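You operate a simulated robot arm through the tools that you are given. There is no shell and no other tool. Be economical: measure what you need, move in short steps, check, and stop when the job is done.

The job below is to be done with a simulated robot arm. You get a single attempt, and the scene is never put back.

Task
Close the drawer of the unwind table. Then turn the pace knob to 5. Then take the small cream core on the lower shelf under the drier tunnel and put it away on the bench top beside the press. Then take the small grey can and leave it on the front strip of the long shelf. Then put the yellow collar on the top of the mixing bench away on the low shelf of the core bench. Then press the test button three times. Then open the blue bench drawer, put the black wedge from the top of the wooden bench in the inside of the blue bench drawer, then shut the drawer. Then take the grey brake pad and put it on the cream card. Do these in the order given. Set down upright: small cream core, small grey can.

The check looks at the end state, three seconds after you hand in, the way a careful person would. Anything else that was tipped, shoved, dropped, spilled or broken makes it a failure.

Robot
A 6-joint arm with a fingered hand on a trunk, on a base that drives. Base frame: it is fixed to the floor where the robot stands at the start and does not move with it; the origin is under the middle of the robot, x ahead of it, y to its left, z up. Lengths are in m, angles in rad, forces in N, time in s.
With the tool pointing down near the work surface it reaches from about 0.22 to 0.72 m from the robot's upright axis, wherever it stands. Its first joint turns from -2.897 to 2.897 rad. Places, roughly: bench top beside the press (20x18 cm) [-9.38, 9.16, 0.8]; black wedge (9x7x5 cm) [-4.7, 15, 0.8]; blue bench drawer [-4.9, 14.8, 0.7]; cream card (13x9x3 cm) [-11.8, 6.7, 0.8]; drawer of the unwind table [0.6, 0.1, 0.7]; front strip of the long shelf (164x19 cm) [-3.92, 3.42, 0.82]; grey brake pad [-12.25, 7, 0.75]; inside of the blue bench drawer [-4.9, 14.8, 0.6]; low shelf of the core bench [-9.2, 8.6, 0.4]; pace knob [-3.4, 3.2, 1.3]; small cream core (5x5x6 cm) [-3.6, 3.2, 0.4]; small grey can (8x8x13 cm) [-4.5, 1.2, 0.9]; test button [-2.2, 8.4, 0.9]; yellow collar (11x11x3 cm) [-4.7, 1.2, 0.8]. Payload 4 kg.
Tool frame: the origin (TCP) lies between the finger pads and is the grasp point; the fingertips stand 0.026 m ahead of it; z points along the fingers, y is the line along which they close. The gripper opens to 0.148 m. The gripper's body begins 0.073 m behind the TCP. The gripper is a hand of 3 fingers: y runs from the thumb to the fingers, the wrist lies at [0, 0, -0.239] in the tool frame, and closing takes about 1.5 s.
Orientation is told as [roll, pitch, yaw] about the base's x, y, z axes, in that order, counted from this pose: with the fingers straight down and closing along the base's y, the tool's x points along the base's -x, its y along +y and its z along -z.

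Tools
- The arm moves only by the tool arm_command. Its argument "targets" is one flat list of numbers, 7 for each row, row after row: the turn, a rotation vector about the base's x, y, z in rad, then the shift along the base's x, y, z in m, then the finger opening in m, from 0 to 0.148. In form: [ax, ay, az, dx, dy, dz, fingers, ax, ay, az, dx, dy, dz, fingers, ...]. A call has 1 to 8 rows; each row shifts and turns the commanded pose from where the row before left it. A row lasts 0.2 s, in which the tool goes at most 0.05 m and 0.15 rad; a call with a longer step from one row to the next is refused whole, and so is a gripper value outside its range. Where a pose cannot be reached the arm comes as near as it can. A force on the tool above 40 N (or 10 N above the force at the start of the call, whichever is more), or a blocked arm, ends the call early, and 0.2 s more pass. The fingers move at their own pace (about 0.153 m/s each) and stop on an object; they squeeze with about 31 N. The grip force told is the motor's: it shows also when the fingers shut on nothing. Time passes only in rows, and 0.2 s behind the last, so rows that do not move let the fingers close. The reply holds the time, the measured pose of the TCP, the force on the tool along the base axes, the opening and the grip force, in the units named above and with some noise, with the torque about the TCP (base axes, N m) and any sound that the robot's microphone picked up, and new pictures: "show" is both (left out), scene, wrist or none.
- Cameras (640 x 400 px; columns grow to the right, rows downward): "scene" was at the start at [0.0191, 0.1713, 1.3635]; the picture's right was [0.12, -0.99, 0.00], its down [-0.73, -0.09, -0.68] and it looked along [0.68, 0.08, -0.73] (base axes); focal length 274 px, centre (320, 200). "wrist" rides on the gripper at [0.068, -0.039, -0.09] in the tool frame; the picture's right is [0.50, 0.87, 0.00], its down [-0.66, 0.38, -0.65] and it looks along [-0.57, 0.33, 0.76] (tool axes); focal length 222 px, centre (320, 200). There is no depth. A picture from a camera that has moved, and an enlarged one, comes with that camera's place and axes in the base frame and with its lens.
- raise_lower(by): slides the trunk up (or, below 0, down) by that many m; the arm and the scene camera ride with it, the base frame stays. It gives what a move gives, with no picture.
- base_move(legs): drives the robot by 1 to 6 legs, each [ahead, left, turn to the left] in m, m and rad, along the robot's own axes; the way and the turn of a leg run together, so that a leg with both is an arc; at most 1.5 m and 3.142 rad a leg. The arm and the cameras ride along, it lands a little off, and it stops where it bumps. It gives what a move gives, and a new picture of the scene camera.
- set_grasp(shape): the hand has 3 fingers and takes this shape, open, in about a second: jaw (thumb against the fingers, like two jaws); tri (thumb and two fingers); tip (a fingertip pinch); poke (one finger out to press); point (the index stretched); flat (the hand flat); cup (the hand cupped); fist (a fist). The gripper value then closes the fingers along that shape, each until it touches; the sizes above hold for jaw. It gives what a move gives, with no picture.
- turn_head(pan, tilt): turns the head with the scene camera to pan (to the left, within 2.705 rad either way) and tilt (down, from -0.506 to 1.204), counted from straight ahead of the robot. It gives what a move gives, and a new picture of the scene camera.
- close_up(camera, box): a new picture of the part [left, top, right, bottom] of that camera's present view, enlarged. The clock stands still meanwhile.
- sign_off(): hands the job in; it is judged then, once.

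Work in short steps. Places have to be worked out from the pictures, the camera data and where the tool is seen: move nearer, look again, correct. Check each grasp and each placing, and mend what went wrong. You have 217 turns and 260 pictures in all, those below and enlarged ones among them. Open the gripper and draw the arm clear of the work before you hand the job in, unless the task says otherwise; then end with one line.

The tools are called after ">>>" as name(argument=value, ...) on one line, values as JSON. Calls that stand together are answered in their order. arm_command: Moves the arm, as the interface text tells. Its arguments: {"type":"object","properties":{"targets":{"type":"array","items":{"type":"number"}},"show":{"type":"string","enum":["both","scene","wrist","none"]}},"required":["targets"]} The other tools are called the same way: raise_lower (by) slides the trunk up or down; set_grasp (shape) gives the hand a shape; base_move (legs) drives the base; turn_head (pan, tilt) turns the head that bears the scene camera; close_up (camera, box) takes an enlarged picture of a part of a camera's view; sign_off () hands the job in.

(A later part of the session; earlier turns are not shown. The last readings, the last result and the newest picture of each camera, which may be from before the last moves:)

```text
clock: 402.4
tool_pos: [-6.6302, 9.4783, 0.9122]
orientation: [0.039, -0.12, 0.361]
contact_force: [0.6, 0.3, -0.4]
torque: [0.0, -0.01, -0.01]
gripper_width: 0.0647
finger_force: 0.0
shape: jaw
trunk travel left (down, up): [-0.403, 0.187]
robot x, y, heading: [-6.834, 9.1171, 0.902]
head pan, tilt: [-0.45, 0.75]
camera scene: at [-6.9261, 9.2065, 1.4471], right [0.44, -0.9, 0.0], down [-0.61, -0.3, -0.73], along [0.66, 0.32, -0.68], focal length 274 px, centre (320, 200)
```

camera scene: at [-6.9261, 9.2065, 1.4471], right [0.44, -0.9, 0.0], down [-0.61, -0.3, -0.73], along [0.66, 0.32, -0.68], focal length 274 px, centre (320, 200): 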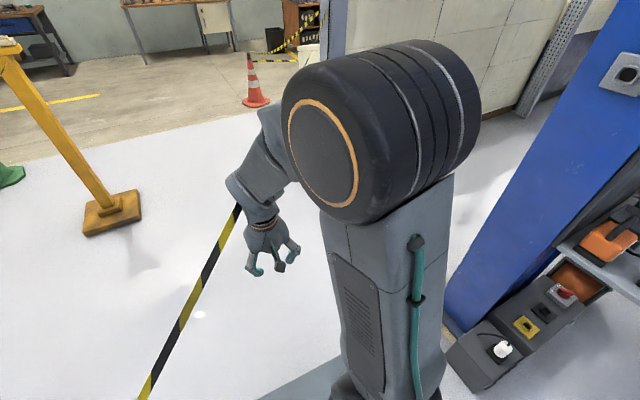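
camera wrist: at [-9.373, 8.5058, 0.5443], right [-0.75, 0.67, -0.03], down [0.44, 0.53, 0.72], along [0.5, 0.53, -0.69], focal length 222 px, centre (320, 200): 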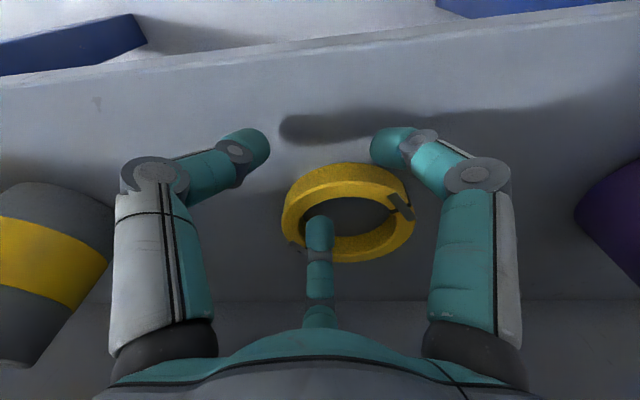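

The tape hangs at z≈0.97 along heading ≈0.26, 0.37 m from my axis; the column and tool boxes leave about 0.14 m on the other side. I turn parallel to the tape and drive through.

>>> base_move(legs=[[0, 0, -0.64], [0.65, 0.01, 0], [0.6, 0, 0]])

>>> turn_head(pan=-0.7, tilt=0.4)

```text
clock: 410.7
tool_pos: [-5.2566, 9.5959, 0.9133]
orientation: [0.038, -0.121, -0.287]
contact_force: [-0.6, 0.0, -0.6]
torque: [0.03, 0.0, 0.02]
gripper_width: 0.0648
finger_force: 0.1
shape: jaw
trunk travel left (down, up): [-0.403, 0.187]
robot x, y, heading: [-5.6377, 9.4341, 0.253]
head pan, tilt: [-0.45, 0.75]
camera scene: at [-5.6563, 9.5583, 1.4471], right [-0.2, -0.98, 0.0], down [-0.67, 0.13, -0.73], along [0.72, -0.14, -0.68], focal length 274 px, centre (320, 200)
```

scene: 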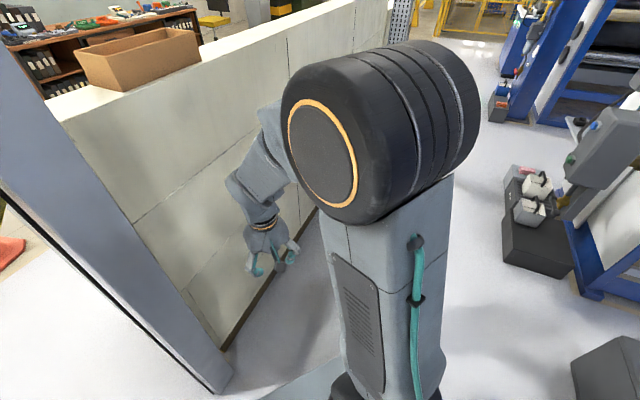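

```text
clock: 411.5
tool_pos: [-5.2562, 9.5964, 0.913]
orientation: [0.04, -0.122, -0.286]
contact_force: [0.6, 0.3, -0.5]
torque: [-0.01, 0.0, -0.01]
gripper_width: 0.0648
finger_force: 0.1
shape: jaw
trunk travel left (down, up): [-0.403, 0.187]
robot x, y, heading: [-5.6397, 9.4319, 0.254]
head pan, tilt: [-0.7, 0.4]
camera scene: at [-5.6539, 9.5346, 1.4782], right [-0.43, -0.9, 0.0], down [-0.35, 0.17, -0.92], along [0.83, -0.4, -0.39], focal length 274 px, centre (320, 200)
```

scene: 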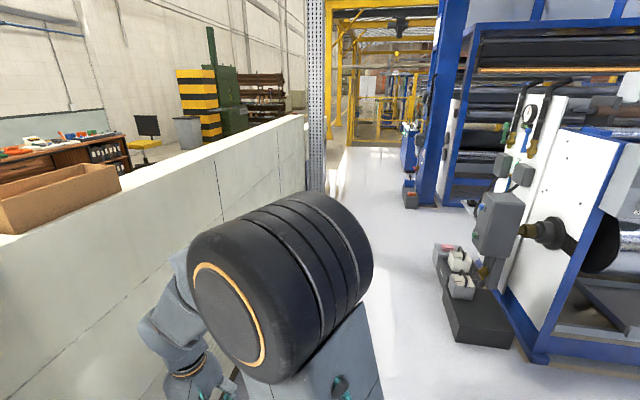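

I'm in the corridor beside the partition. I turn along it and drive on towards its far end.

>>> base_move(legs=[[0, 0, -0.92], [1.4, 0, 0], [0.5, 0, 0]])

>>> turn_head(pan=0.35, tilt=0.35)

```text
clock: 423.4
tool_pos: [-3.7938, 8.0316, 0.9125]
orientation: [0.039, -0.121, -1.227]
contact_force: [0.6, -0.6, -0.1]
torque: [0.0, 0.02, 0.03]
gripper_width: 0.0649
finger_force: 0.1
shape: jaw
trunk travel left (down, up): [-0.403, 0.187]
robot x, y, heading: [-4.1498, 8.247, -0.688]
head pan, tilt: [-0.7, 0.4]
camera scene: at [-4.0781, 8.317, 1.4782], right [-0.98, -0.18, 0.0], down [-0.07, 0.38, -0.92], along [0.17, -0.91, -0.39], focal length 274 px, centre (320, 200)
```

scene: 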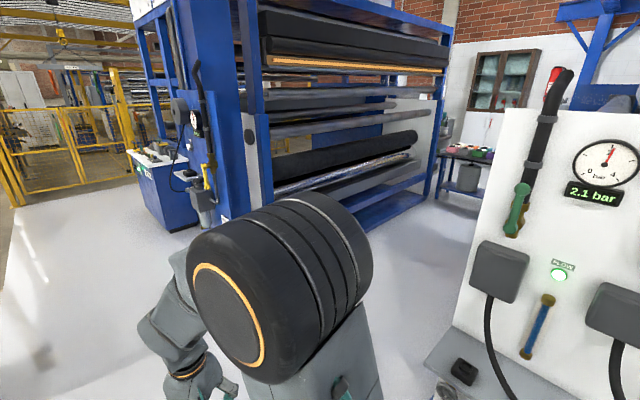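

```text
clock: 424.7
tool_pos: [-3.7939, 8.0309, 0.9124]
orientation: [0.039, -0.119, -1.227]
contact_force: [0.1, 0.2, 0.4]
torque: [0.01, -0.01, -0.02]
gripper_width: 0.0645
finger_force: 0.1
shape: jaw
trunk travel left (down, up): [-0.403, 0.187]
robot x, y, heading: [-4.1497, 8.2447, -0.682]
head pan, tilt: [0.351, 0.351]
camera scene: at [-4.0071, 8.3773, 1.4828], right [-0.33, -0.94, 0.0], down [-0.32, 0.11, -0.94], along [0.89, -0.31, -0.34], focal length 274 px, centre (320, 200)
```

scene: 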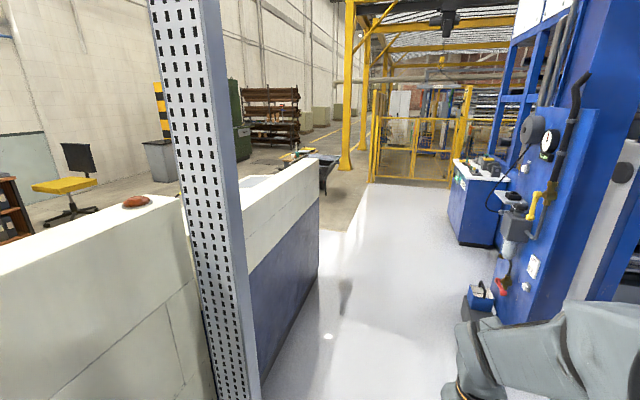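

The button should lie just behind the perforated post. I drive 0.6 m further and look back left.

>>> base_move(legs=[[0.6, 0, 0]])

>>> turn_head(pan=1.0, tilt=0.45)

```text
clock: 428.1
tool_pos: [-3.3358, 7.6567, 0.9134]
orientation: [0.04, -0.12, -1.228]
contact_force: [0.1, -0.7, -0.1]
torque: [0.04, 0.04, -0.01]
gripper_width: 0.065
finger_force: 0.1
shape: jaw
trunk travel left (down, up): [-0.403, 0.187]
robot x, y, heading: [-3.6932, 7.8701, -0.691]
head pan, tilt: [0.351, 0.351]
camera scene: at [-3.5499, 8.0022, 1.4828], right [-0.33, -0.94, 0.0], down [-0.32, 0.11, -0.94], along [0.89, -0.31, -0.34], focal length 274 px, centre (320, 200)
```

scene: 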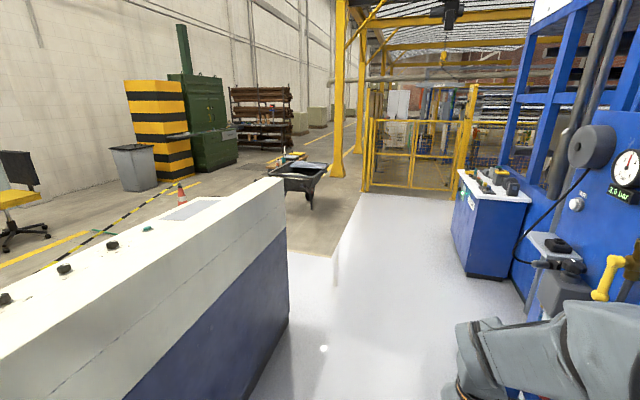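

```text
clock: 429.1
tool_pos: [-3.3371, 7.6561, 0.9129]
orientation: [0.037, -0.122, -1.226]
contact_force: [0.1, 0.0, -0.5]
torque: [-0.01, 0.01, 0.01]
gripper_width: 0.0648
finger_force: 0.1
shape: jaw
trunk travel left (down, up): [-0.403, 0.187]
robot x, y, heading: [-3.6945, 7.8703, -0.687]
head pan, tilt: [1.0, 0.45]
camera scene: at [-3.5502, 8.0611, 1.4736], right [0.31, -0.95, 0.0], down [-0.41, -0.13, -0.9], along [0.86, 0.28, -0.44], focal length 274 px, centre (320, 200)
```

scene: 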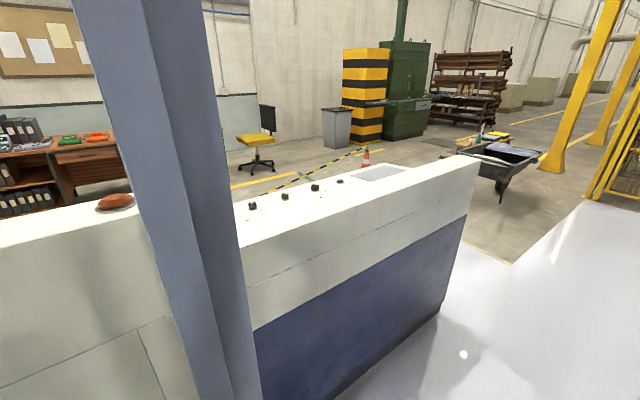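

The button projects onto the desk top at the small teal item. I enlarge it.

>>> close_up(camera="scene", box=[225, 150, 433, 280])

```text
3.08 times, centred on (329, 215) of scene
camera zoom: at [-3.5502, 8.0611, 1.4736], right [0.31, -0.95, 0.0], down [-0.41, -0.13, -0.9], along [0.86, 0.28, -0.44], focal length 843 px, centre (292, 154)
```

zoom: 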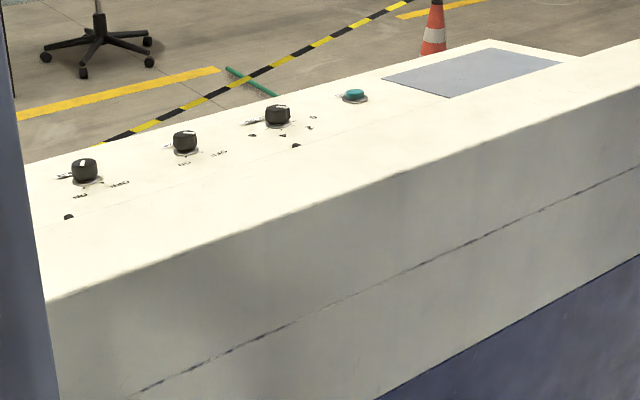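

The teal push button sits on the desk top at about (-2.20,8.385,0.915). I raise the arm, drive in front of it and face the desk.

>>> arm_command(targets=[0, 0, 0, 0, 0, 0.045, 0, 0, 0, 0, 0, 0, 0.045, 0, 0, 0, 0, 0, 0, 0.045, 0, 0, 0, 0, 0, 0, 0.045, 0], show="none")

>>> raise_lower(by=0.1)

>>> base_move(legs=[[0.85, 0, 0], [0, 0.5, 0], [0, 0, 1.6]])

>>> turn_head(pan=0.1, tilt=0.7)

```text
clock: 430.1
tool_pos: [-3.3359, 7.6554, 1.0939]
orientation: [0.038, -0.121, -1.225]
contact_force: [-0.5, -0.4, -0.7]
torque: [-0.02, 0.02, 0.0]
gripper_width: 0.0
finger_force: 31.0
shape: jaw
trunk travel left (down, up): [-0.403, 0.187]
robot x, y, heading: [-3.691, 7.87, -0.687]
head pan, tilt: [1.0, 0.45]
```

```text
clock: 431.4
tool_pos: [-3.3358, 7.6566, 1.1929]
orientation: [0.04, -0.12, -1.228]
contact_force: [0.0, -0.4, 0.6]
torque: [-0.03, 0.03, -0.01]
gripper_width: 0.0
finger_force: 30.9
shape: jaw
trunk travel left (down, up): [-0.503, 0.087]
robot x, y, heading: [-3.691, 7.8701, -0.685]
head pan, tilt: [1.0, 0.45]
```

```text
clock: 442.3
tool_pos: [-2.5239, 8.0946, 1.1947]
orientation: [0.038, -0.121, 0.37]
contact_force: [0.2, -0.1, 0.5]
torque: [-0.02, 0.0, -0.01]
gripper_width: 0.0
finger_force: 31.3
shape: jaw
trunk travel left (down, up): [-0.503, 0.087]
robot x, y, heading: [-2.7285, 7.7307, 0.907]
head pan, tilt: [1.0, 0.45]
camera scene: at [-2.9225, 7.8702, 1.5736], right [0.94, 0.33, 0.0], down [0.14, -0.41, -0.9], along [-0.3, 0.85, -0.44], focal length 274 px, centre (320, 200)
```

scene: 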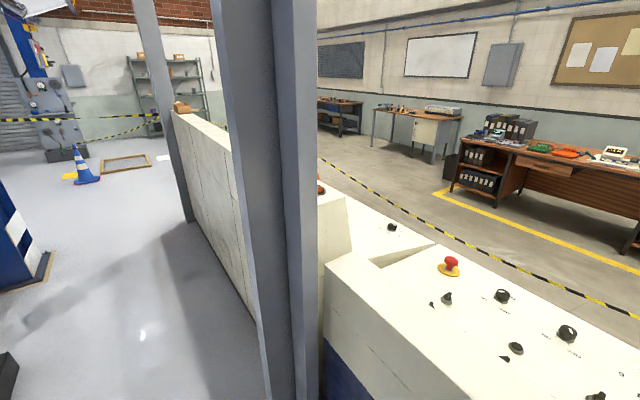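

```text
clock: 443.5
tool_pos: [-2.5248, 8.0935, 1.1946]
orientation: [0.038, -0.121, 0.371]
contact_force: [0.5, 0.3, 0.5]
torque: [0.03, -0.01, -0.01]
gripper_width: 0.0
finger_force: 31.4
shape: jaw
trunk travel left (down, up): [-0.503, 0.087]
robot x, y, heading: [-2.7294, 7.7378, 0.909]
head pan, tilt: [0.099, 0.7]
camera scene: at [-2.8467, 7.8555, 1.5514], right [0.85, -0.53, 0.0], down [-0.34, -0.55, -0.77], along [0.41, 0.65, -0.64], focal length 274 px, centre (320, 200)
```

scene: 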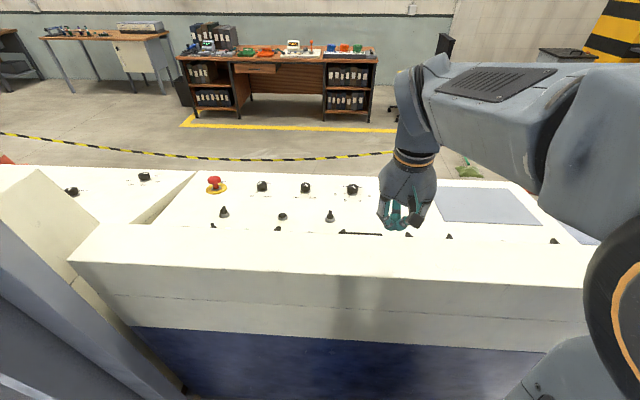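

The hand hides the button right ahead at 0.84 m. I pitch the closed hand forward and advance at this height, then look with the wrist camera.

>>> arm_command(targets=[0.1105, -0.086, 0, 0.026, 0.024, 0, 0, 0.1105, -0.086, 0, 0.026, 0.024, 0, 0, 0.1105, -0.086, 0, 0.026, 0.024, 0, 0, 0.1105, -0.086, 0, 0.026, 0.024, 0, 0, 0, 0, 0, 0.03, 0.027, 0, 0, 0, 0, 0, 0.03, 0.027, 0, 0])

```text
clock: 444.9
tool_pos: [-2.3598, 8.244, 1.1917]
orientation: [0.371, -0.587, 0.252]
contact_force: [0.7, 0.0, 0.3]
torque: [-0.03, -0.02, -0.01]
gripper_width: 0.0003
finger_force: 31.4
shape: jaw
trunk travel left (down, up): [-0.503, 0.087]
robot x, y, heading: [-2.7312, 7.7312, 0.915]
head pan, tilt: [0.099, 0.7]
camera scene: at [-2.8464, 7.8559, 1.5514], right [0.85, -0.53, 0.0], down [-0.34, -0.55, -0.76], along [0.41, 0.65, -0.64], focal length 274 px, centre (320, 200)
camera wrist: at [-2.4356, 8.1523, 1.2116], right [-0.77, 0.64, -0.02], down [0.1, 0.14, 0.98], along [0.63, 0.76, -0.17], focal length 222 px, centre (320, 200)
```

scene: 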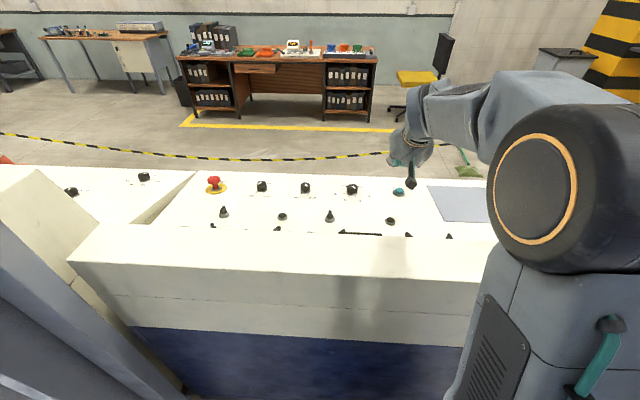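
wrist: 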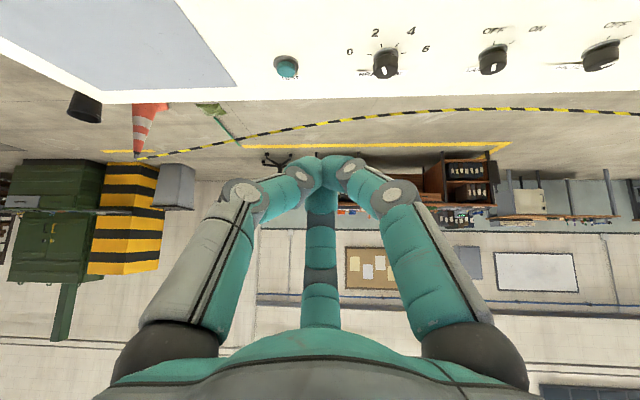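

The button is at about (-2.177,8.373,0.926). I move the closed fingertips to 5 cm above it.

>>> arm_command(targets=[0, 0, 0, 0.0287, 0.0193, -0.0327, 0, 0, 0, 0, 0.0287, 0.0193, -0.0327, 0, 0, 0, 0, 0.0287, 0.0193, -0.0327, 0, 0, 0, 0, 0.0287, 0.0193, -0.0327, 0, 0, 0, 0, 0.0287, 0.0193, -0.0327, 0, 0, 0, 0, 0.0287, 0.0193, -0.0327, 0])

```text
clock: 446.3
tool_pos: [-2.1892, 8.3596, 0.9981]
orientation: [0.373, -0.588, 0.248]
contact_force: [0.9, -0.4, 0.2]
torque: [-0.01, 0.02, -0.01]
gripper_width: 0.0001
finger_force: 30.7
shape: jaw
trunk travel left (down, up): [-0.503, 0.087]
robot x, y, heading: [-2.7238, 7.7313, 0.911]
head pan, tilt: [0.099, 0.7]
camera scene: at [-2.8464, 7.8556, 1.5514], right [0.85, -0.53, 0.0], down [-0.34, -0.55, -0.76], along [0.41, 0.65, -0.64], focal length 274 px, centre (320, 200)
camera wrist: at [-2.2645, 8.2676, 1.0169], right [-0.77, 0.64, -0.02], down [0.1, 0.14, 0.98], along [0.63, 0.76, -0.17], focal length 222 px, centre (320, 200)
```

scene: 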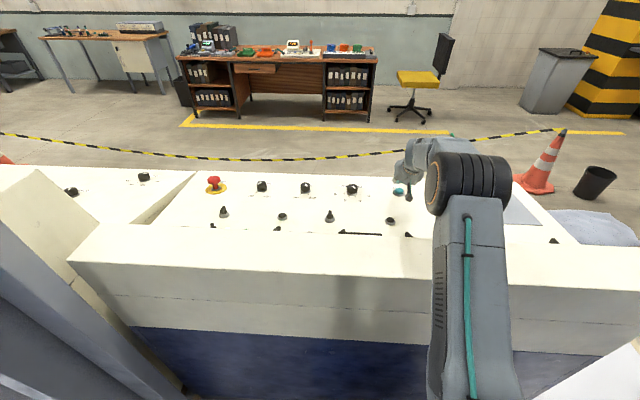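
wrist: 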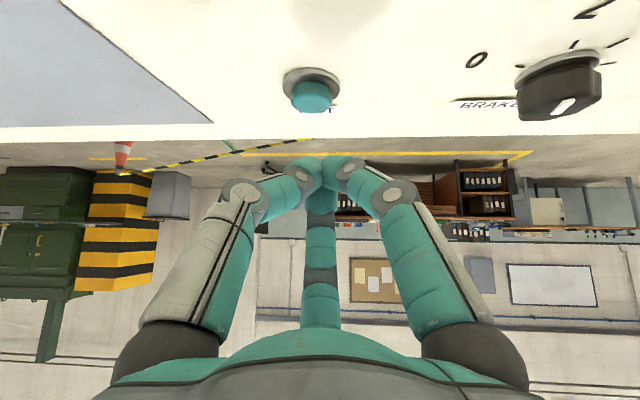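

Aligned to within 8 mm. I correct that and descend slowly to feel the button.

>>> arm_command(targets=[0, 0, 0, 0.006, -0.005, -0.02, 0, 0, 0, 0, 0, 0, -0.015, 0, 0, 0, 0, 0, 0, -0.005, 0, 0, 0, 0, 0, 0, -0.004, 0, 0, 0, 0, 0, 0, -0.004, 0, 0, 0, 0, 0, 0, -0.004, 0, 0, 0, 0, 0, 0, -0.004, 0, 0, 0, 0, 0, 0, -0.004, 0])

```text
clock: 448.1
tool_pos: [-2.181, 8.3554, 0.939]
orientation: [0.373, -0.59, 0.249]
contact_force: [0.1, 0.0, -0.5]
torque: [0.03, 0.01, -0.02]
gripper_width: 0.0
finger_force: 30.9
shape: jaw
trunk travel left (down, up): [-0.503, 0.087]
robot x, y, heading: [-2.7262, 7.7329, 0.908]
head pan, tilt: [0.099, 0.7]
camera scene: at [-2.8466, 7.8555, 1.5514], right [0.85, -0.53, 0.0], down [-0.34, -0.55, -0.76], along [0.41, 0.65, -0.64], focal length 274 px, centre (320, 200)
camera wrist: at [-2.2578, 8.2634, 0.957], right [-0.77, 0.64, -0.02], down [0.1, 0.14, 0.98], along [0.63, 0.76, -0.17], focal length 222 px, centre (320, 200)
```

scene: 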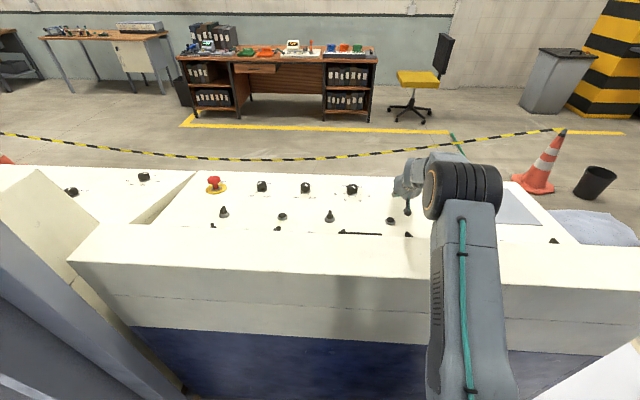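
wrist: 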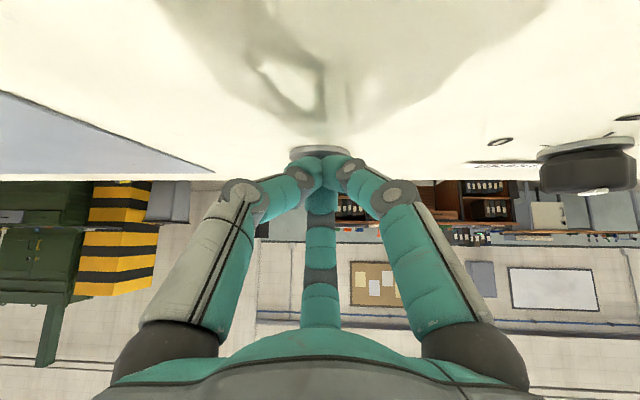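

The tips are just above the near rim of the button. I shift 1.2 cm forward and press down in small steps, watching force.

>>> arm_command(targets=[0, 0, 0, 0.0037, 0.0047, 0.005, 0, 0, 0, 0, 0.0037, 0.0047, 0, 0, 0, 0, 0, 0, 0, -0.004, 0, 0, 0, 0, 0, 0, -0.003, 0, 0, 0, 0, 0, 0, -0.003, 0, 0, 0, 0, 0, 0, -0.003, 0, 0, 0, 0, 0, 0, -0.003, 0], show="wrist")

```text
clock: 449.7
tool_pos: [-2.1736, 8.3655, 0.9259]
orientation: [0.373, -0.591, 0.251]
contact_force: [-0.4, 0.2, 0.9]
torque: [0.02, -0.01, 0.03]
gripper_width: 0.0001
finger_force: 31.6
shape: jaw
trunk travel left (down, up): [-0.503, 0.087]
robot x, y, heading: [-2.7286, 7.7326, 0.911]
head pan, tilt: [0.099, 0.7]
camera wrist: at [-2.2501, 8.2742, 0.9465], right [-0.77, 0.64, -0.02], down [0.1, 0.14, 0.98], along [0.63, 0.76, -0.17], focal length 222 px, centre (320, 200)
```

wrist: 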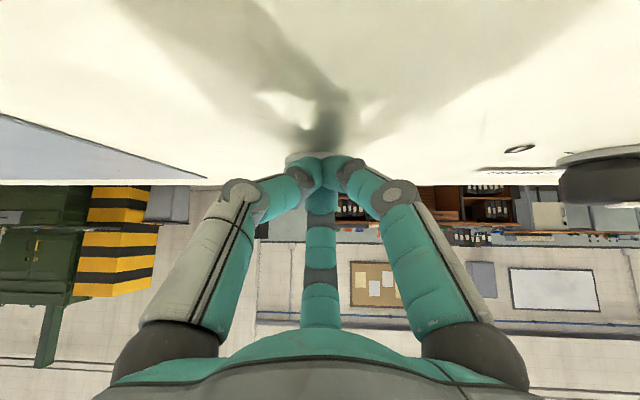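

The tips look right over the button but there's no contact yet. I continue down in 3 mm steps.

>>> arm_command(targets=[0, 0, 0, 0, 0, -0.003, 0, 0, 0, 0, 0, 0, -0.003, 0, 0, 0, 0, 0, 0, -0.003, 0, 0, 0, 0, 0, 0, -0.003, 0, 0, 0, 0, 0, 0, -0.003, 0], show="wrist")

```text
clock: 451.0
tool_pos: [-2.174, 8.3652, 0.9217]
orientation: [0.382, -0.606, 0.247]
contact_force: [-7.4, -4.2, 18.4]
torque: [0.28, -0.05, 0.11]
gripper_width: 0.0001
finger_force: 30.8
shape: jaw
trunk travel left (down, up): [-0.503, 0.087]
robot x, y, heading: [-2.725, 7.7334, 0.911]
head pan, tilt: [0.099, 0.7]
heard: click
stopped in row 5: the force on the tool passed its limit at 41 N (the readings are from after the stop); the commanded pose is now the measured one
camera wrist: at [-2.249, 8.2742, 0.9389], right [-0.77, 0.63, -0.02], down [0.08, 0.13, 0.99], along [0.63, 0.76, -0.15], focal length 222 px, centre (320, 200)
```

wrist: 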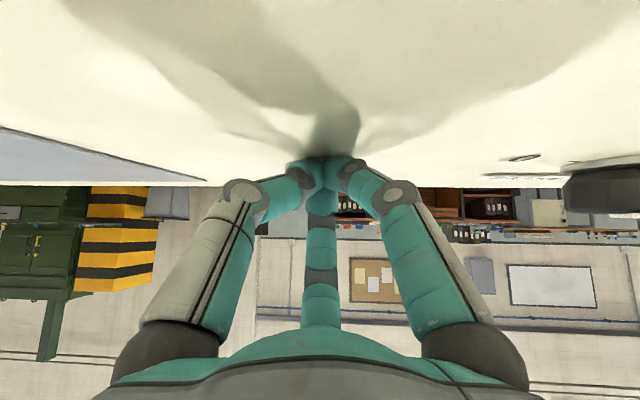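

A click: one press. I rise 2 cm to release, then press a second time.

>>> arm_command(targets=[0, 0, 0, 0, 0, 0.01, 0, 0, 0, 0, 0, 0, 0.012, 0, 0, 0, 0, 0, 0, 0, 0], show="none")

>>> arm_command(targets=[0, 0, 0, 0, 0, -0.012, 0, 0, 0, 0, 0, 0, -0.008, 0, 0, 0, 0, 0, 0, -0.003, 0, 0, 0, 0, 0, 0, -0.003, 0, 0, 0, 0, 0, 0, -0.003, 0, 0, 0, 0, 0, 0, -0.003, 0], show="none")

```text
clock: 451.8
tool_pos: [-2.1724, 8.3657, 0.9376]
orientation: [0.377, -0.598, 0.248]
contact_force: [0.0, 0.3, -0.5]
torque: [0.0, 0.0, -0.01]
gripper_width: 0.0
finger_force: 31.3
shape: jaw
trunk travel left (down, up): [-0.503, 0.087]
robot x, y, heading: [-2.731, 7.7344, 0.914]
head pan, tilt: [0.099, 0.7]
```

```text
clock: 452.9
tool_pos: [-2.1731, 8.3655, 0.9219]
orientation: [0.387, -0.611, 0.245]
contact_force: [-16.5, -13.3, 22.1]
torque: [0.16, 0.07, 0.17]
gripper_width: 0.0001
finger_force: 30.8
shape: jaw
trunk travel left (down, up): [-0.503, 0.087]
robot x, y, heading: [-2.731, 7.7316, 0.908]
head pan, tilt: [0.099, 0.7]
heard: click
stopped in row 5: the force on the tool passed its limit at 42 N (the readings are from after the stop); the commanded pose is now the measured one
```

Second click. I release and press the third time.

>>> arm_command(targets=[0, 0, 0, 0, 0, 0.01, 0, 0, 0, 0, 0, 0, 0.012, 0, 0, 0, 0, 0, 0, 0, 0], show="none")

>>> arm_command(targets=[0, 0, 0, 0, 0, -0.012, 0, 0, 0, 0, 0, 0, -0.008, 0, 0, 0, 0, 0, 0, -0.003, 0, 0, 0, 0, 0, 0, -0.003, 0, 0, 0, 0, 0, 0, -0.003, 0, 0, 0, 0, 0, 0, -0.003, 0], show="none")

```text
clock: 453.7
tool_pos: [-2.1718, 8.3678, 0.9382]
orientation: [0.383, -0.607, 0.247]
contact_force: [-0.1, -0.1, 0.3]
torque: [-0.02, -0.01, 0.01]
gripper_width: 0.0
finger_force: 31.6
shape: jaw
trunk travel left (down, up): [-0.503, 0.087]
robot x, y, heading: [-2.729, 7.7314, 0.91]
head pan, tilt: [0.099, 0.7]
```

```text
clock: 455.1
tool_pos: [-2.169, 8.3704, 0.918]
orientation: [0.394, -0.622, 0.243]
contact_force: [-0.7, 0.7, 11.9]
torque: [-0.11, -0.08, 0.0]
gripper_width: 0.0002
finger_force: 31.3
shape: jaw
trunk travel left (down, up): [-0.503, 0.087]
robot x, y, heading: [-2.7285, 7.7299, 0.913]
head pan, tilt: [0.099, 0.7]
stopped in row 6: the force on the tool passed its limit at 42 N (the readings are from after the stop); the commanded pose is now the measured one
```

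No click this time; the tips may have slid off. I rise and look.

>>> arm_command(targets=[0, 0, 0, 0, 0, 0.015, 0, 0, 0, 0, -0.01, -0.012, 0.02, 0, 0, 0, 0, -0.01, -0.012, 0.025, 0], show="wrist")

```text
clock: 455.9
tool_pos: [-2.1891, 8.347, 0.9747]
orientation: [0.389, -0.616, 0.245]
contact_force: [0.3, -0.5, -0.1]
torque: [0.0, 0.02, 0.01]
gripper_width: 0.0001
finger_force: 31.0
shape: jaw
trunk travel left (down, up): [-0.503, 0.087]
robot x, y, heading: [-2.7278, 7.7284, 0.91]
head pan, tilt: [0.099, 0.7]
camera wrist: at [-2.2653, 8.2541, 0.9916], right [-0.77, 0.63, -0.02], down [0.07, 0.12, 0.99], along [0.63, 0.76, -0.14], focal length 222 px, centre (320, 200)
```

wrist: 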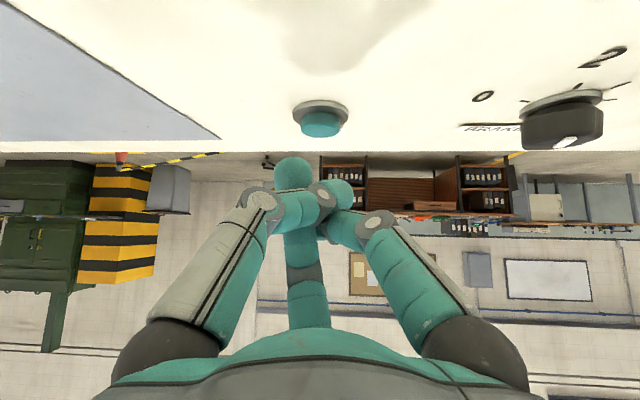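

The button is fine but the digits got pushed askew. I reopen and reclose them, then hover over (-2.162,8.376).

>>> arm_command(targets=[0, 0, 0, 0, 0, 0.01, 0.06, 0, 0, 0, 0, 0, 0, 0.06, 0, 0, 0, 0.016, 0.014, 0, 0, 0, 0, 0, 0, 0, 0, 0, 0, 0, 0, 0, 0, -0.02, 0, 0, 0, 0, 0, 0, 0, 0], show="wrist")

```text
clock: 457.2
tool_pos: [-2.1726, 8.3599, 0.9659]
orientation: [0.389, -0.617, 0.243]
contact_force: [0.4, -0.8, 0.4]
torque: [0.0, 0.05, 0.0]
gripper_width: 0.0001
finger_force: 31.1
shape: jaw
trunk travel left (down, up): [-0.503, 0.087]
robot x, y, heading: [-2.7285, 7.7306, 0.913]
head pan, tilt: [0.099, 0.7]
camera wrist: at [-2.249, 8.2681, 0.982], right [-0.77, 0.63, -0.02], down [0.07, 0.12, 0.99], along [0.63, 0.76, -0.14], focal length 222 px, centre (320, 200)
```

wrist: 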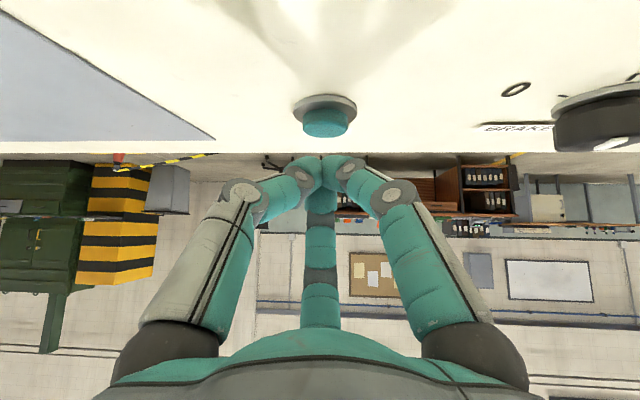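

Digits are together again and right over the button. I press a third time.

>>> arm_command(targets=[0, 0, 0, 0, 0, -0.02, 0, 0, 0, 0, 0, 0, -0.015, 0, 0, 0, 0, 0, 0, -0.006, 0, 0, 0, 0, 0, 0, -0.003, 0, 0, 0, 0, 0, 0, -0.003, 0, 0, 0, 0, 0, 0, -0.003, 0, 0, 0, 0, 0, 0, -0.002, 0], show="none")

```text
clock: 458.9
tool_pos: [-2.173, 8.3585, 0.921]
orientation: [0.399, -0.627, 0.242]
contact_force: [-2.5, -6.5, 35.6]
torque: [0.38, -0.4, 0.01]
gripper_width: 0.0
finger_force: 31.2
shape: jaw
trunk travel left (down, up): [-0.503, 0.087]
robot x, y, heading: [-2.7274, 7.7335, 0.905]
head pan, tilt: [0.099, 0.7]
heard: click
```

Third click heard. I withdraw straight up and back.

>>> arm_command(targets=[0, 0, 0, 0, 0, 0.03, 0, 0, 0, 0, 0, 0, 0.04, 0, 0, 0, 0, -0.01, -0.013, 0.04, 0, 0, 0, 0, -0.02, -0.026, 0.03, 0, -0.1105, 0.086, 0, -0.025, -0.032, 0.02, 0, -0.1105, 0.086, 0, -0.025, -0.032, 0.01, 0, -0.1105, 0.086, 0, -0.025, -0.032, 0.01, 0, -0.1105, 0.086, 0, -0.025, -0.032, 0.01, 0], show="none")

>>> arm_command(targets=[0, 0, 0, -0.025, -0.032, 0.01, 0, 0, 0, 0, -0.025, -0.032, 0, 0, 0, 0, 0, -0.025, -0.032, 0, 0], show="scene")

```text
clock: 460.6
tool_pos: [-2.3045, 8.1909, 1.108]
orientation: [0.051, -0.147, 0.375]
contact_force: [0.3, -0.2, -0.6]
torque: [0.02, -0.03, 0.02]
gripper_width: 0.0001
finger_force: 31.1
shape: jaw
trunk travel left (down, up): [-0.503, 0.087]
robot x, y, heading: [-2.7236, 7.7336, 0.908]
head pan, tilt: [0.099, 0.7]
```

```text
clock: 461.4
tool_pos: [-2.3794, 8.0954, 1.1133]
orientation: [0.055, -0.15, 0.376]
contact_force: [-0.5, -0.2, 1.2]
torque: [0.0, -0.03, -0.02]
gripper_width: 0.0
finger_force: 30.9
shape: jaw
trunk travel left (down, up): [-0.503, 0.087]
robot x, y, heading: [-2.7252, 7.7305, 0.911]
head pan, tilt: [0.099, 0.7]
camera scene: at [-2.847, 7.8551, 1.5514], right [0.85, -0.53, 0.0], down [-0.34, -0.55, -0.76], along [0.41, 0.65, -0.64], focal length 274 px, centre (320, 200)
```

scene: 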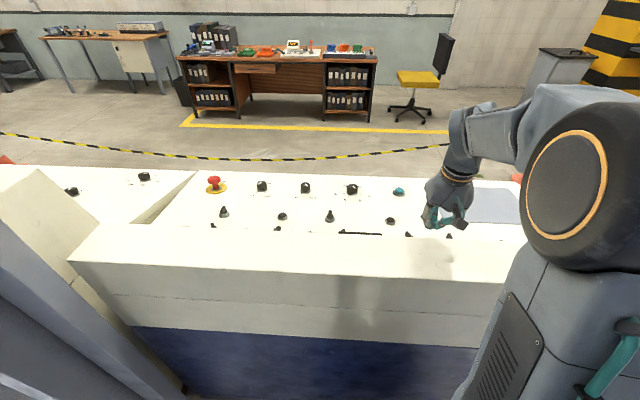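

The button was pressed three times (three clicks). Next is the bench with the blue drawer beyond the taped area; I look right for a way round the desk's end.

>>> turn_head(pan=-0.75, tilt=0.35)

```text
clock: 462.6
tool_pos: [-2.3791, 8.0965, 1.1126]
orientation: [0.053, -0.151, 0.375]
contact_force: [0.7, 0.2, -0.3]
torque: [-0.02, 0.02, -0.01]
gripper_width: 0.0001
finger_force: 30.6
shape: jaw
trunk travel left (down, up): [-0.503, 0.087]
robot x, y, heading: [-2.7296, 7.7322, 0.913]
head pan, tilt: [-0.75, 0.351]
camera scene: at [-2.8003, 7.7981, 1.5827], right [0.16, -0.99, 0.0], down [-0.34, -0.05, -0.94], along [0.93, 0.15, -0.34], focal length 274 px, centre (320, 200)
```

scene: 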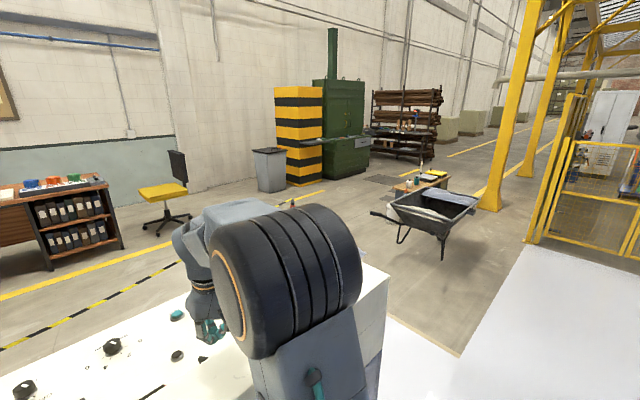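

There's open floor past the desk's end with a wheelbarrow and a cone. I sidestep right 1.5 m and look again.

>>> base_move(legs=[[0, -1.45, 0]])

>>> turn_head(pan=0.1, tilt=0.45)

```text
clock: 469.8
tool_pos: [-1.2328, 7.1958, 1.1127]
orientation: [0.051, -0.15, 0.364]
contact_force: [-0.8, 0.0, 0.6]
torque: [-0.02, 0.02, 0.01]
gripper_width: 0.0001
finger_force: 31.0
shape: jaw
trunk travel left (down, up): [-0.503, 0.087]
robot x, y, heading: [-1.5849, 6.8337, 0.905]
head pan, tilt: [-0.75, 0.351]
camera scene: at [-1.6556, 6.9003, 1.5828], right [0.15, -0.99, 0.0], down [-0.34, -0.05, -0.94], along [0.93, 0.14, -0.34], focal length 274 px, centre (320, 200)
```

scene: 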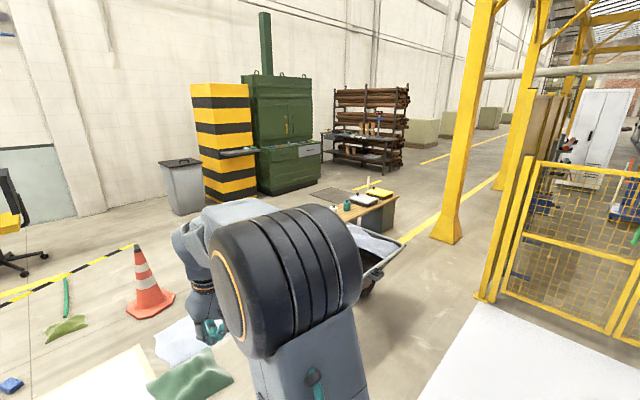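

```text
clock: 471.0
tool_pos: [-1.2303, 7.1955, 1.1134]
orientation: [0.052, -0.149, 0.365]
contact_force: [0.0, -0.3, -0.3]
torque: [0.0, 0.02, 0.01]
gripper_width: 0.0
finger_force: 30.5
shape: jaw
trunk travel left (down, up): [-0.503, 0.087]
robot x, y, heading: [-1.5877, 6.8354, 0.899]
head pan, tilt: [0.099, 0.45]
camera scene: at [-1.6979, 6.9637, 1.5736], right [0.84, -0.54, 0.0], down [-0.24, -0.37, -0.9], along [0.49, 0.76, -0.44], focal length 274 px, centre (320, 200)
```

scene: 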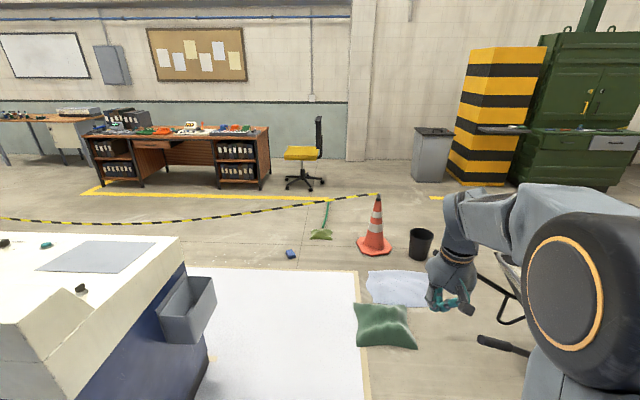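

The strip between the desk's operator side and the tape (c≈5.2–6.2) is passable; a cushion at a<5.71 and the desk's side bin at a>6.29 bound the entry. I go in at a≈6.05 and turn left.

>>> base_move(legs=[[0, 0.44, 0], [0.8, 0, 0], [0.63, 0, 0]])

>>> turn_head(pan=1.3, tilt=0.45)

```text
clock: 480.6
tool_pos: [-0.7199, 8.5788, 1.1129]
orientation: [0.053, -0.147, 0.38]
contact_force: [1.0, 0.0, -0.8]
torque: [0.02, 0.02, 0.0]
gripper_width: 0.0
finger_force: 31.5
shape: jaw
trunk travel left (down, up): [-0.503, 0.087]
robot x, y, heading: [-1.068, 8.2115, 0.914]
head pan, tilt: [0.099, 0.45]
camera scene: at [-1.1821, 8.3412, 1.5735], right [0.85, -0.53, 0.0], down [-0.23, -0.37, -0.9], along [0.48, 0.76, -0.44], focal length 274 px, centre (320, 200)
```

scene: 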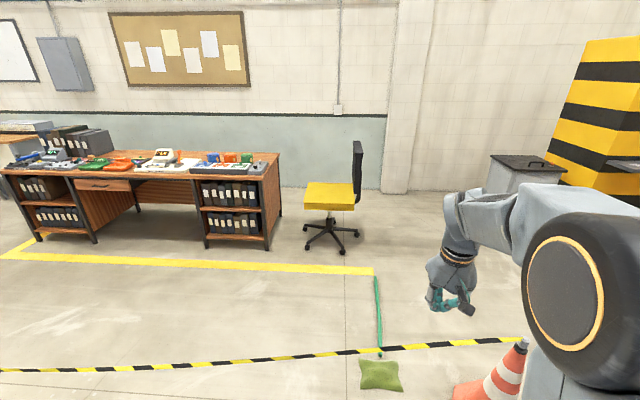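

```text
clock: 482.0
tool_pos: [-0.7195, 8.5787, 1.1129]
orientation: [0.054, -0.15, 0.38]
contact_force: [-0.2, 0.7, -0.2]
torque: [-0.01, -0.02, 0.01]
gripper_width: 0.0
finger_force: 31.1
shape: jaw
trunk travel left (down, up): [-0.503, 0.087]
robot x, y, heading: [-1.0667, 8.2111, 0.915]
head pan, tilt: [1.3, 0.45]
camera scene: at [-1.2859, 8.3366, 1.5736], right [0.8, 0.6, 0.0], down [0.26, -0.35, -0.9], along [-0.54, 0.72, -0.44], focal length 274 px, centre (320, 200)
```

scene: 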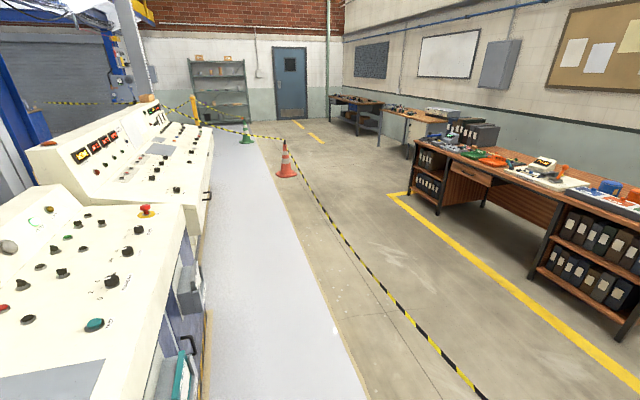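

The strip is clear. I enlarge the far end to see how the tapes connect around the cones.

>>> close_up(camera="scene", box=[130, 70, 338, 200])

```text
3.08 times, centred on (234, 135) of scene
camera zoom: at [-1.2859, 8.3366, 1.5736], right [0.8, 0.6, 0.0], down [0.26, -0.35, -0.9], along [-0.54, 0.72, -0.44], focal length 843 px, centre (585, 400)
```

zoom: 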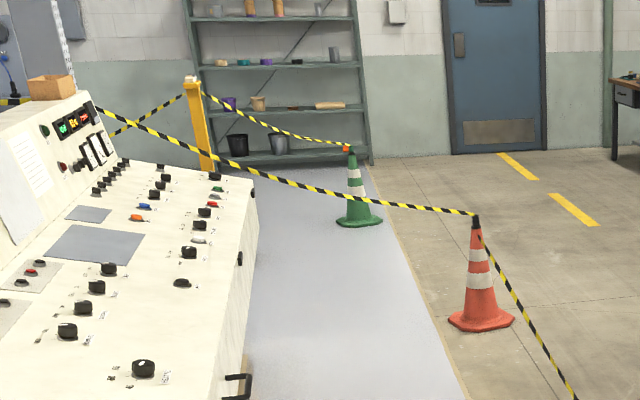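

The operator strip is closed off at its far end by tape, so I must go round outside cone and wheelbarrow. I back out and turn to look at the gap beyond the wheelbarrow.

>>> base_move(legs=[[-1.43, 0, 0], [0, -0.5, 0], [0, 0, -1.2]])

>>> turn_head(pan=0.55, tilt=0.45)

```text
clock: 494.6
tool_pos: [-1.0743, 6.5842, 1.1129]
orientation: [0.053, -0.15, -0.805]
contact_force: [1.0, -0.2, -0.5]
torque: [-0.02, 0.02, 0.0]
gripper_width: 0.0
finger_force: 31.1
shape: jaw
trunk travel left (down, up): [-0.503, 0.087]
robot x, y, heading: [-1.545, 6.7666, -0.265]
head pan, tilt: [1.3, 0.45]
camera scene: at [-1.5118, 7.0176, 1.5736], right [0.86, -0.51, 0.0], down [-0.22, -0.37, -0.9], along [0.46, 0.77, -0.44], focal length 274 px, centre (320, 200)
```

scene: 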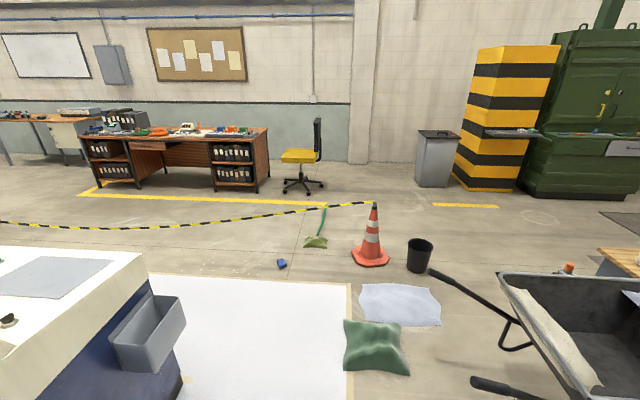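

```text
clock: 495.7
tool_pos: [-1.0726, 6.5847, 1.1125]
orientation: [0.053, -0.15, -0.804]
contact_force: [0.2, -0.1, 1.1]
torque: [-0.04, 0.02, -0.01]
gripper_width: 0.0
finger_force: 30.8
shape: jaw
trunk travel left (down, up): [-0.503, 0.087]
robot x, y, heading: [-1.5459, 6.7691, -0.273]
head pan, tilt: [0.55, 0.45]
camera scene: at [-1.4708, 6.9642, 1.5736], right [0.28, -0.96, 0.0], down [-0.42, -0.12, -0.9], along [0.87, 0.25, -0.44], focal length 274 px, centre (320, 200)
```

scene: 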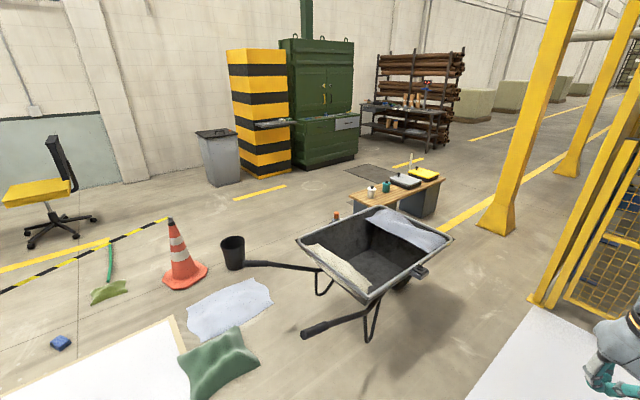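

The barrow and table leave no way on the left, but between the barrow and the fence post (≈0.69 m) I can go along +x, then right of the yellow pillar. I line up at y≈6.26, heading 0, and check.

>>> turn_head(pan=0.0, tilt=0.6)

>>> base_move(legs=[[1.1, -0.12, 0], [0, 0, 0.273]])

```text
clock: 496.7
tool_pos: [-1.0733, 6.5833, 1.1128]
orientation: [0.052, -0.149, -0.805]
contact_force: [-0.6, 0.0, -1.0]
torque: [-0.02, 0.01, -0.03]
gripper_width: 0.0
finger_force: 31.2
shape: jaw
trunk travel left (down, up): [-0.503, 0.087]
robot x, y, heading: [-1.5475, 6.7686, -0.272]
head pan, tilt: [0.0, 0.6]
camera scene: at [-1.4739, 6.9153, 1.56], right [-0.27, -0.96, 0.0], down [-0.54, 0.15, -0.83], along [0.8, -0.22, -0.56], focal length 274 px, centre (320, 200)
```

scene: 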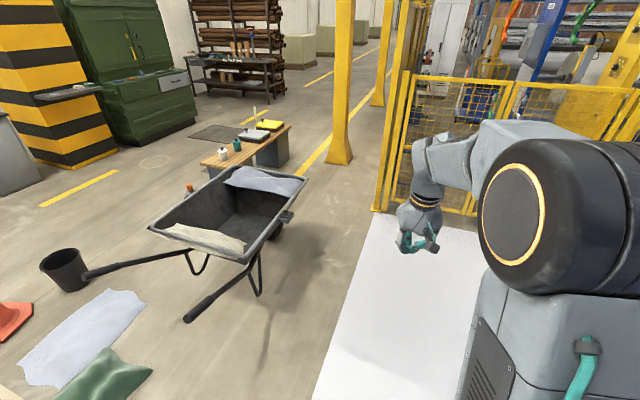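

```text
clock: 503.4
tool_pos: [-0.0022, 6.2969, 1.1129]
orientation: [0.052, -0.15, -0.54]
contact_force: [-0.4, -1.1, -0.4]
torque: [0.0, 0.01, 0.0]
gripper_width: 0.0
finger_force: 30.9
shape: jaw
trunk travel left (down, up): [-0.503, 0.087]
robot x, y, heading: [-0.5036, 6.3487, 0.0]
head pan, tilt: [0.0, 0.6]
camera scene: at [-0.4751, 6.5113, 1.56], right [0.0, -1.0, 0.0], down [-0.56, 0.0, -0.83], along [0.83, 0.0, -0.56], focal length 274 px, centre (320, 200)
```

scene: 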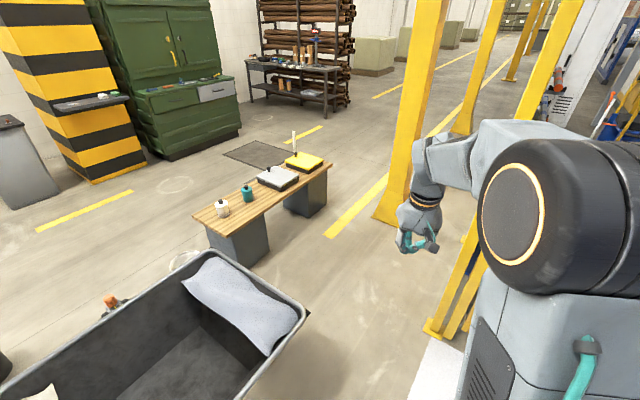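

Clear view: barrow corner at (0.15,6.56), fence post (0.435,5.86), pillar at (1.5,5.7–6.03). I go along y≈6.22 to x≈0.9, then turn right and go 1 m to pass right of the pillar.

>>> base_move(legs=[[0, -0.13, 0], [1.4, 0, 0], [0, 0, -1.5]])

```text
clock: 515.0
tool_pos: [0.8955, 5.7202, 1.1126]
orientation: [0.053, -0.15, -2.038]
contact_force: [0.3, 0.5, 0.2]
torque: [0.01, -0.03, 0.02]
gripper_width: 0.0001
finger_force: 31.5
shape: jaw
trunk travel left (down, up): [-0.503, 0.087]
robot x, y, heading: [0.914, 6.2243, -1.505]
head pan, tilt: [0.0, 0.6]
camera scene: at [1.0746, 6.2086, 1.56], right [-1.0, -0.07, 0.0], down [-0.04, 0.56, -0.83], along [0.06, -0.82, -0.56], focal length 274 px, centre (320, 200)
```

scene: 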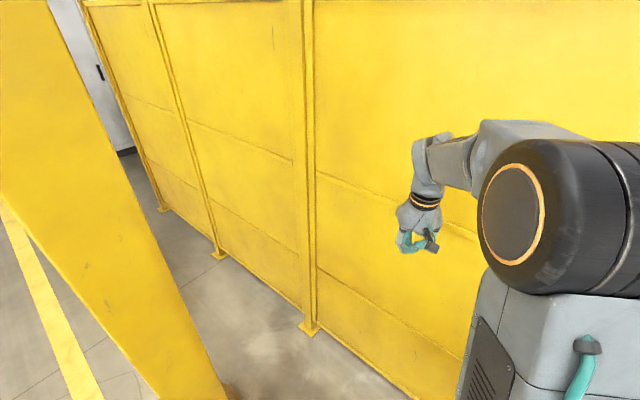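

A solid yellow fence leaves only about 0.5 m beside the pillar, too tight. I retreat the way I came and go back along the corridor to look for a route from the core-bench side.

>>> base_move(legs=[[0, 0, 1.505], [-1.45, 0, 0], [-0.65, 0, 0], [0, 0, 2.54], [1.3, 0, 0], [1.2, 0, 0]])

```text
clock: 547.0
tool_pos: [-3.725, 7.9227, 1.1128]
orientation: [0.051, -0.149, 2.058]
contact_force: [0.4, -0.5, 0.2]
torque: [0.0, 0.0, 0.0]
gripper_width: 0.0
finger_force: 30.7
shape: jaw
trunk travel left (down, up): [-0.503, 0.087]
robot x, y, heading: [-3.3221, 7.6204, 2.595]
head pan, tilt: [0.0, 0.6]
camera scene: at [-3.4304, 7.4947, 1.56], right [0.52, 0.85, 0.0], down [0.48, -0.29, -0.83], along [-0.7, 0.43, -0.56], focal length 274 px, centre (320, 200)
```

scene: 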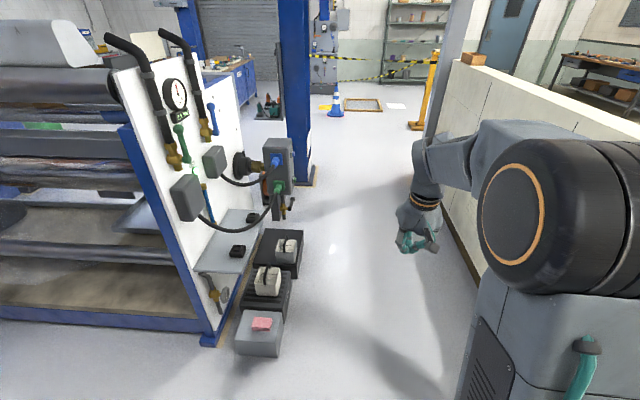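

The far end is visible from here. I enlarge the tape layout around the blue cone and yellow post.

>>> close_up(camera="scene", box=[250, 30, 474, 170])

```text
2.86 times, centred on (362, 100) of scene
camera zoom: at [-3.4304, 7.4947, 1.56], right [0.52, 0.85, 0.0], down [0.48, -0.29, -0.83], along [-0.7, 0.43, -0.56], focal length 783 px, centre (200, 486)
```

zoom: 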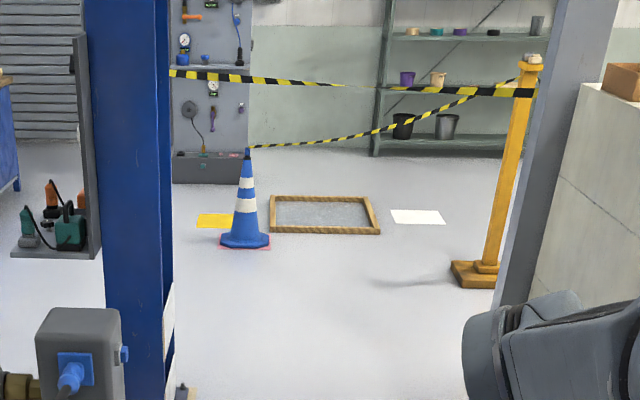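

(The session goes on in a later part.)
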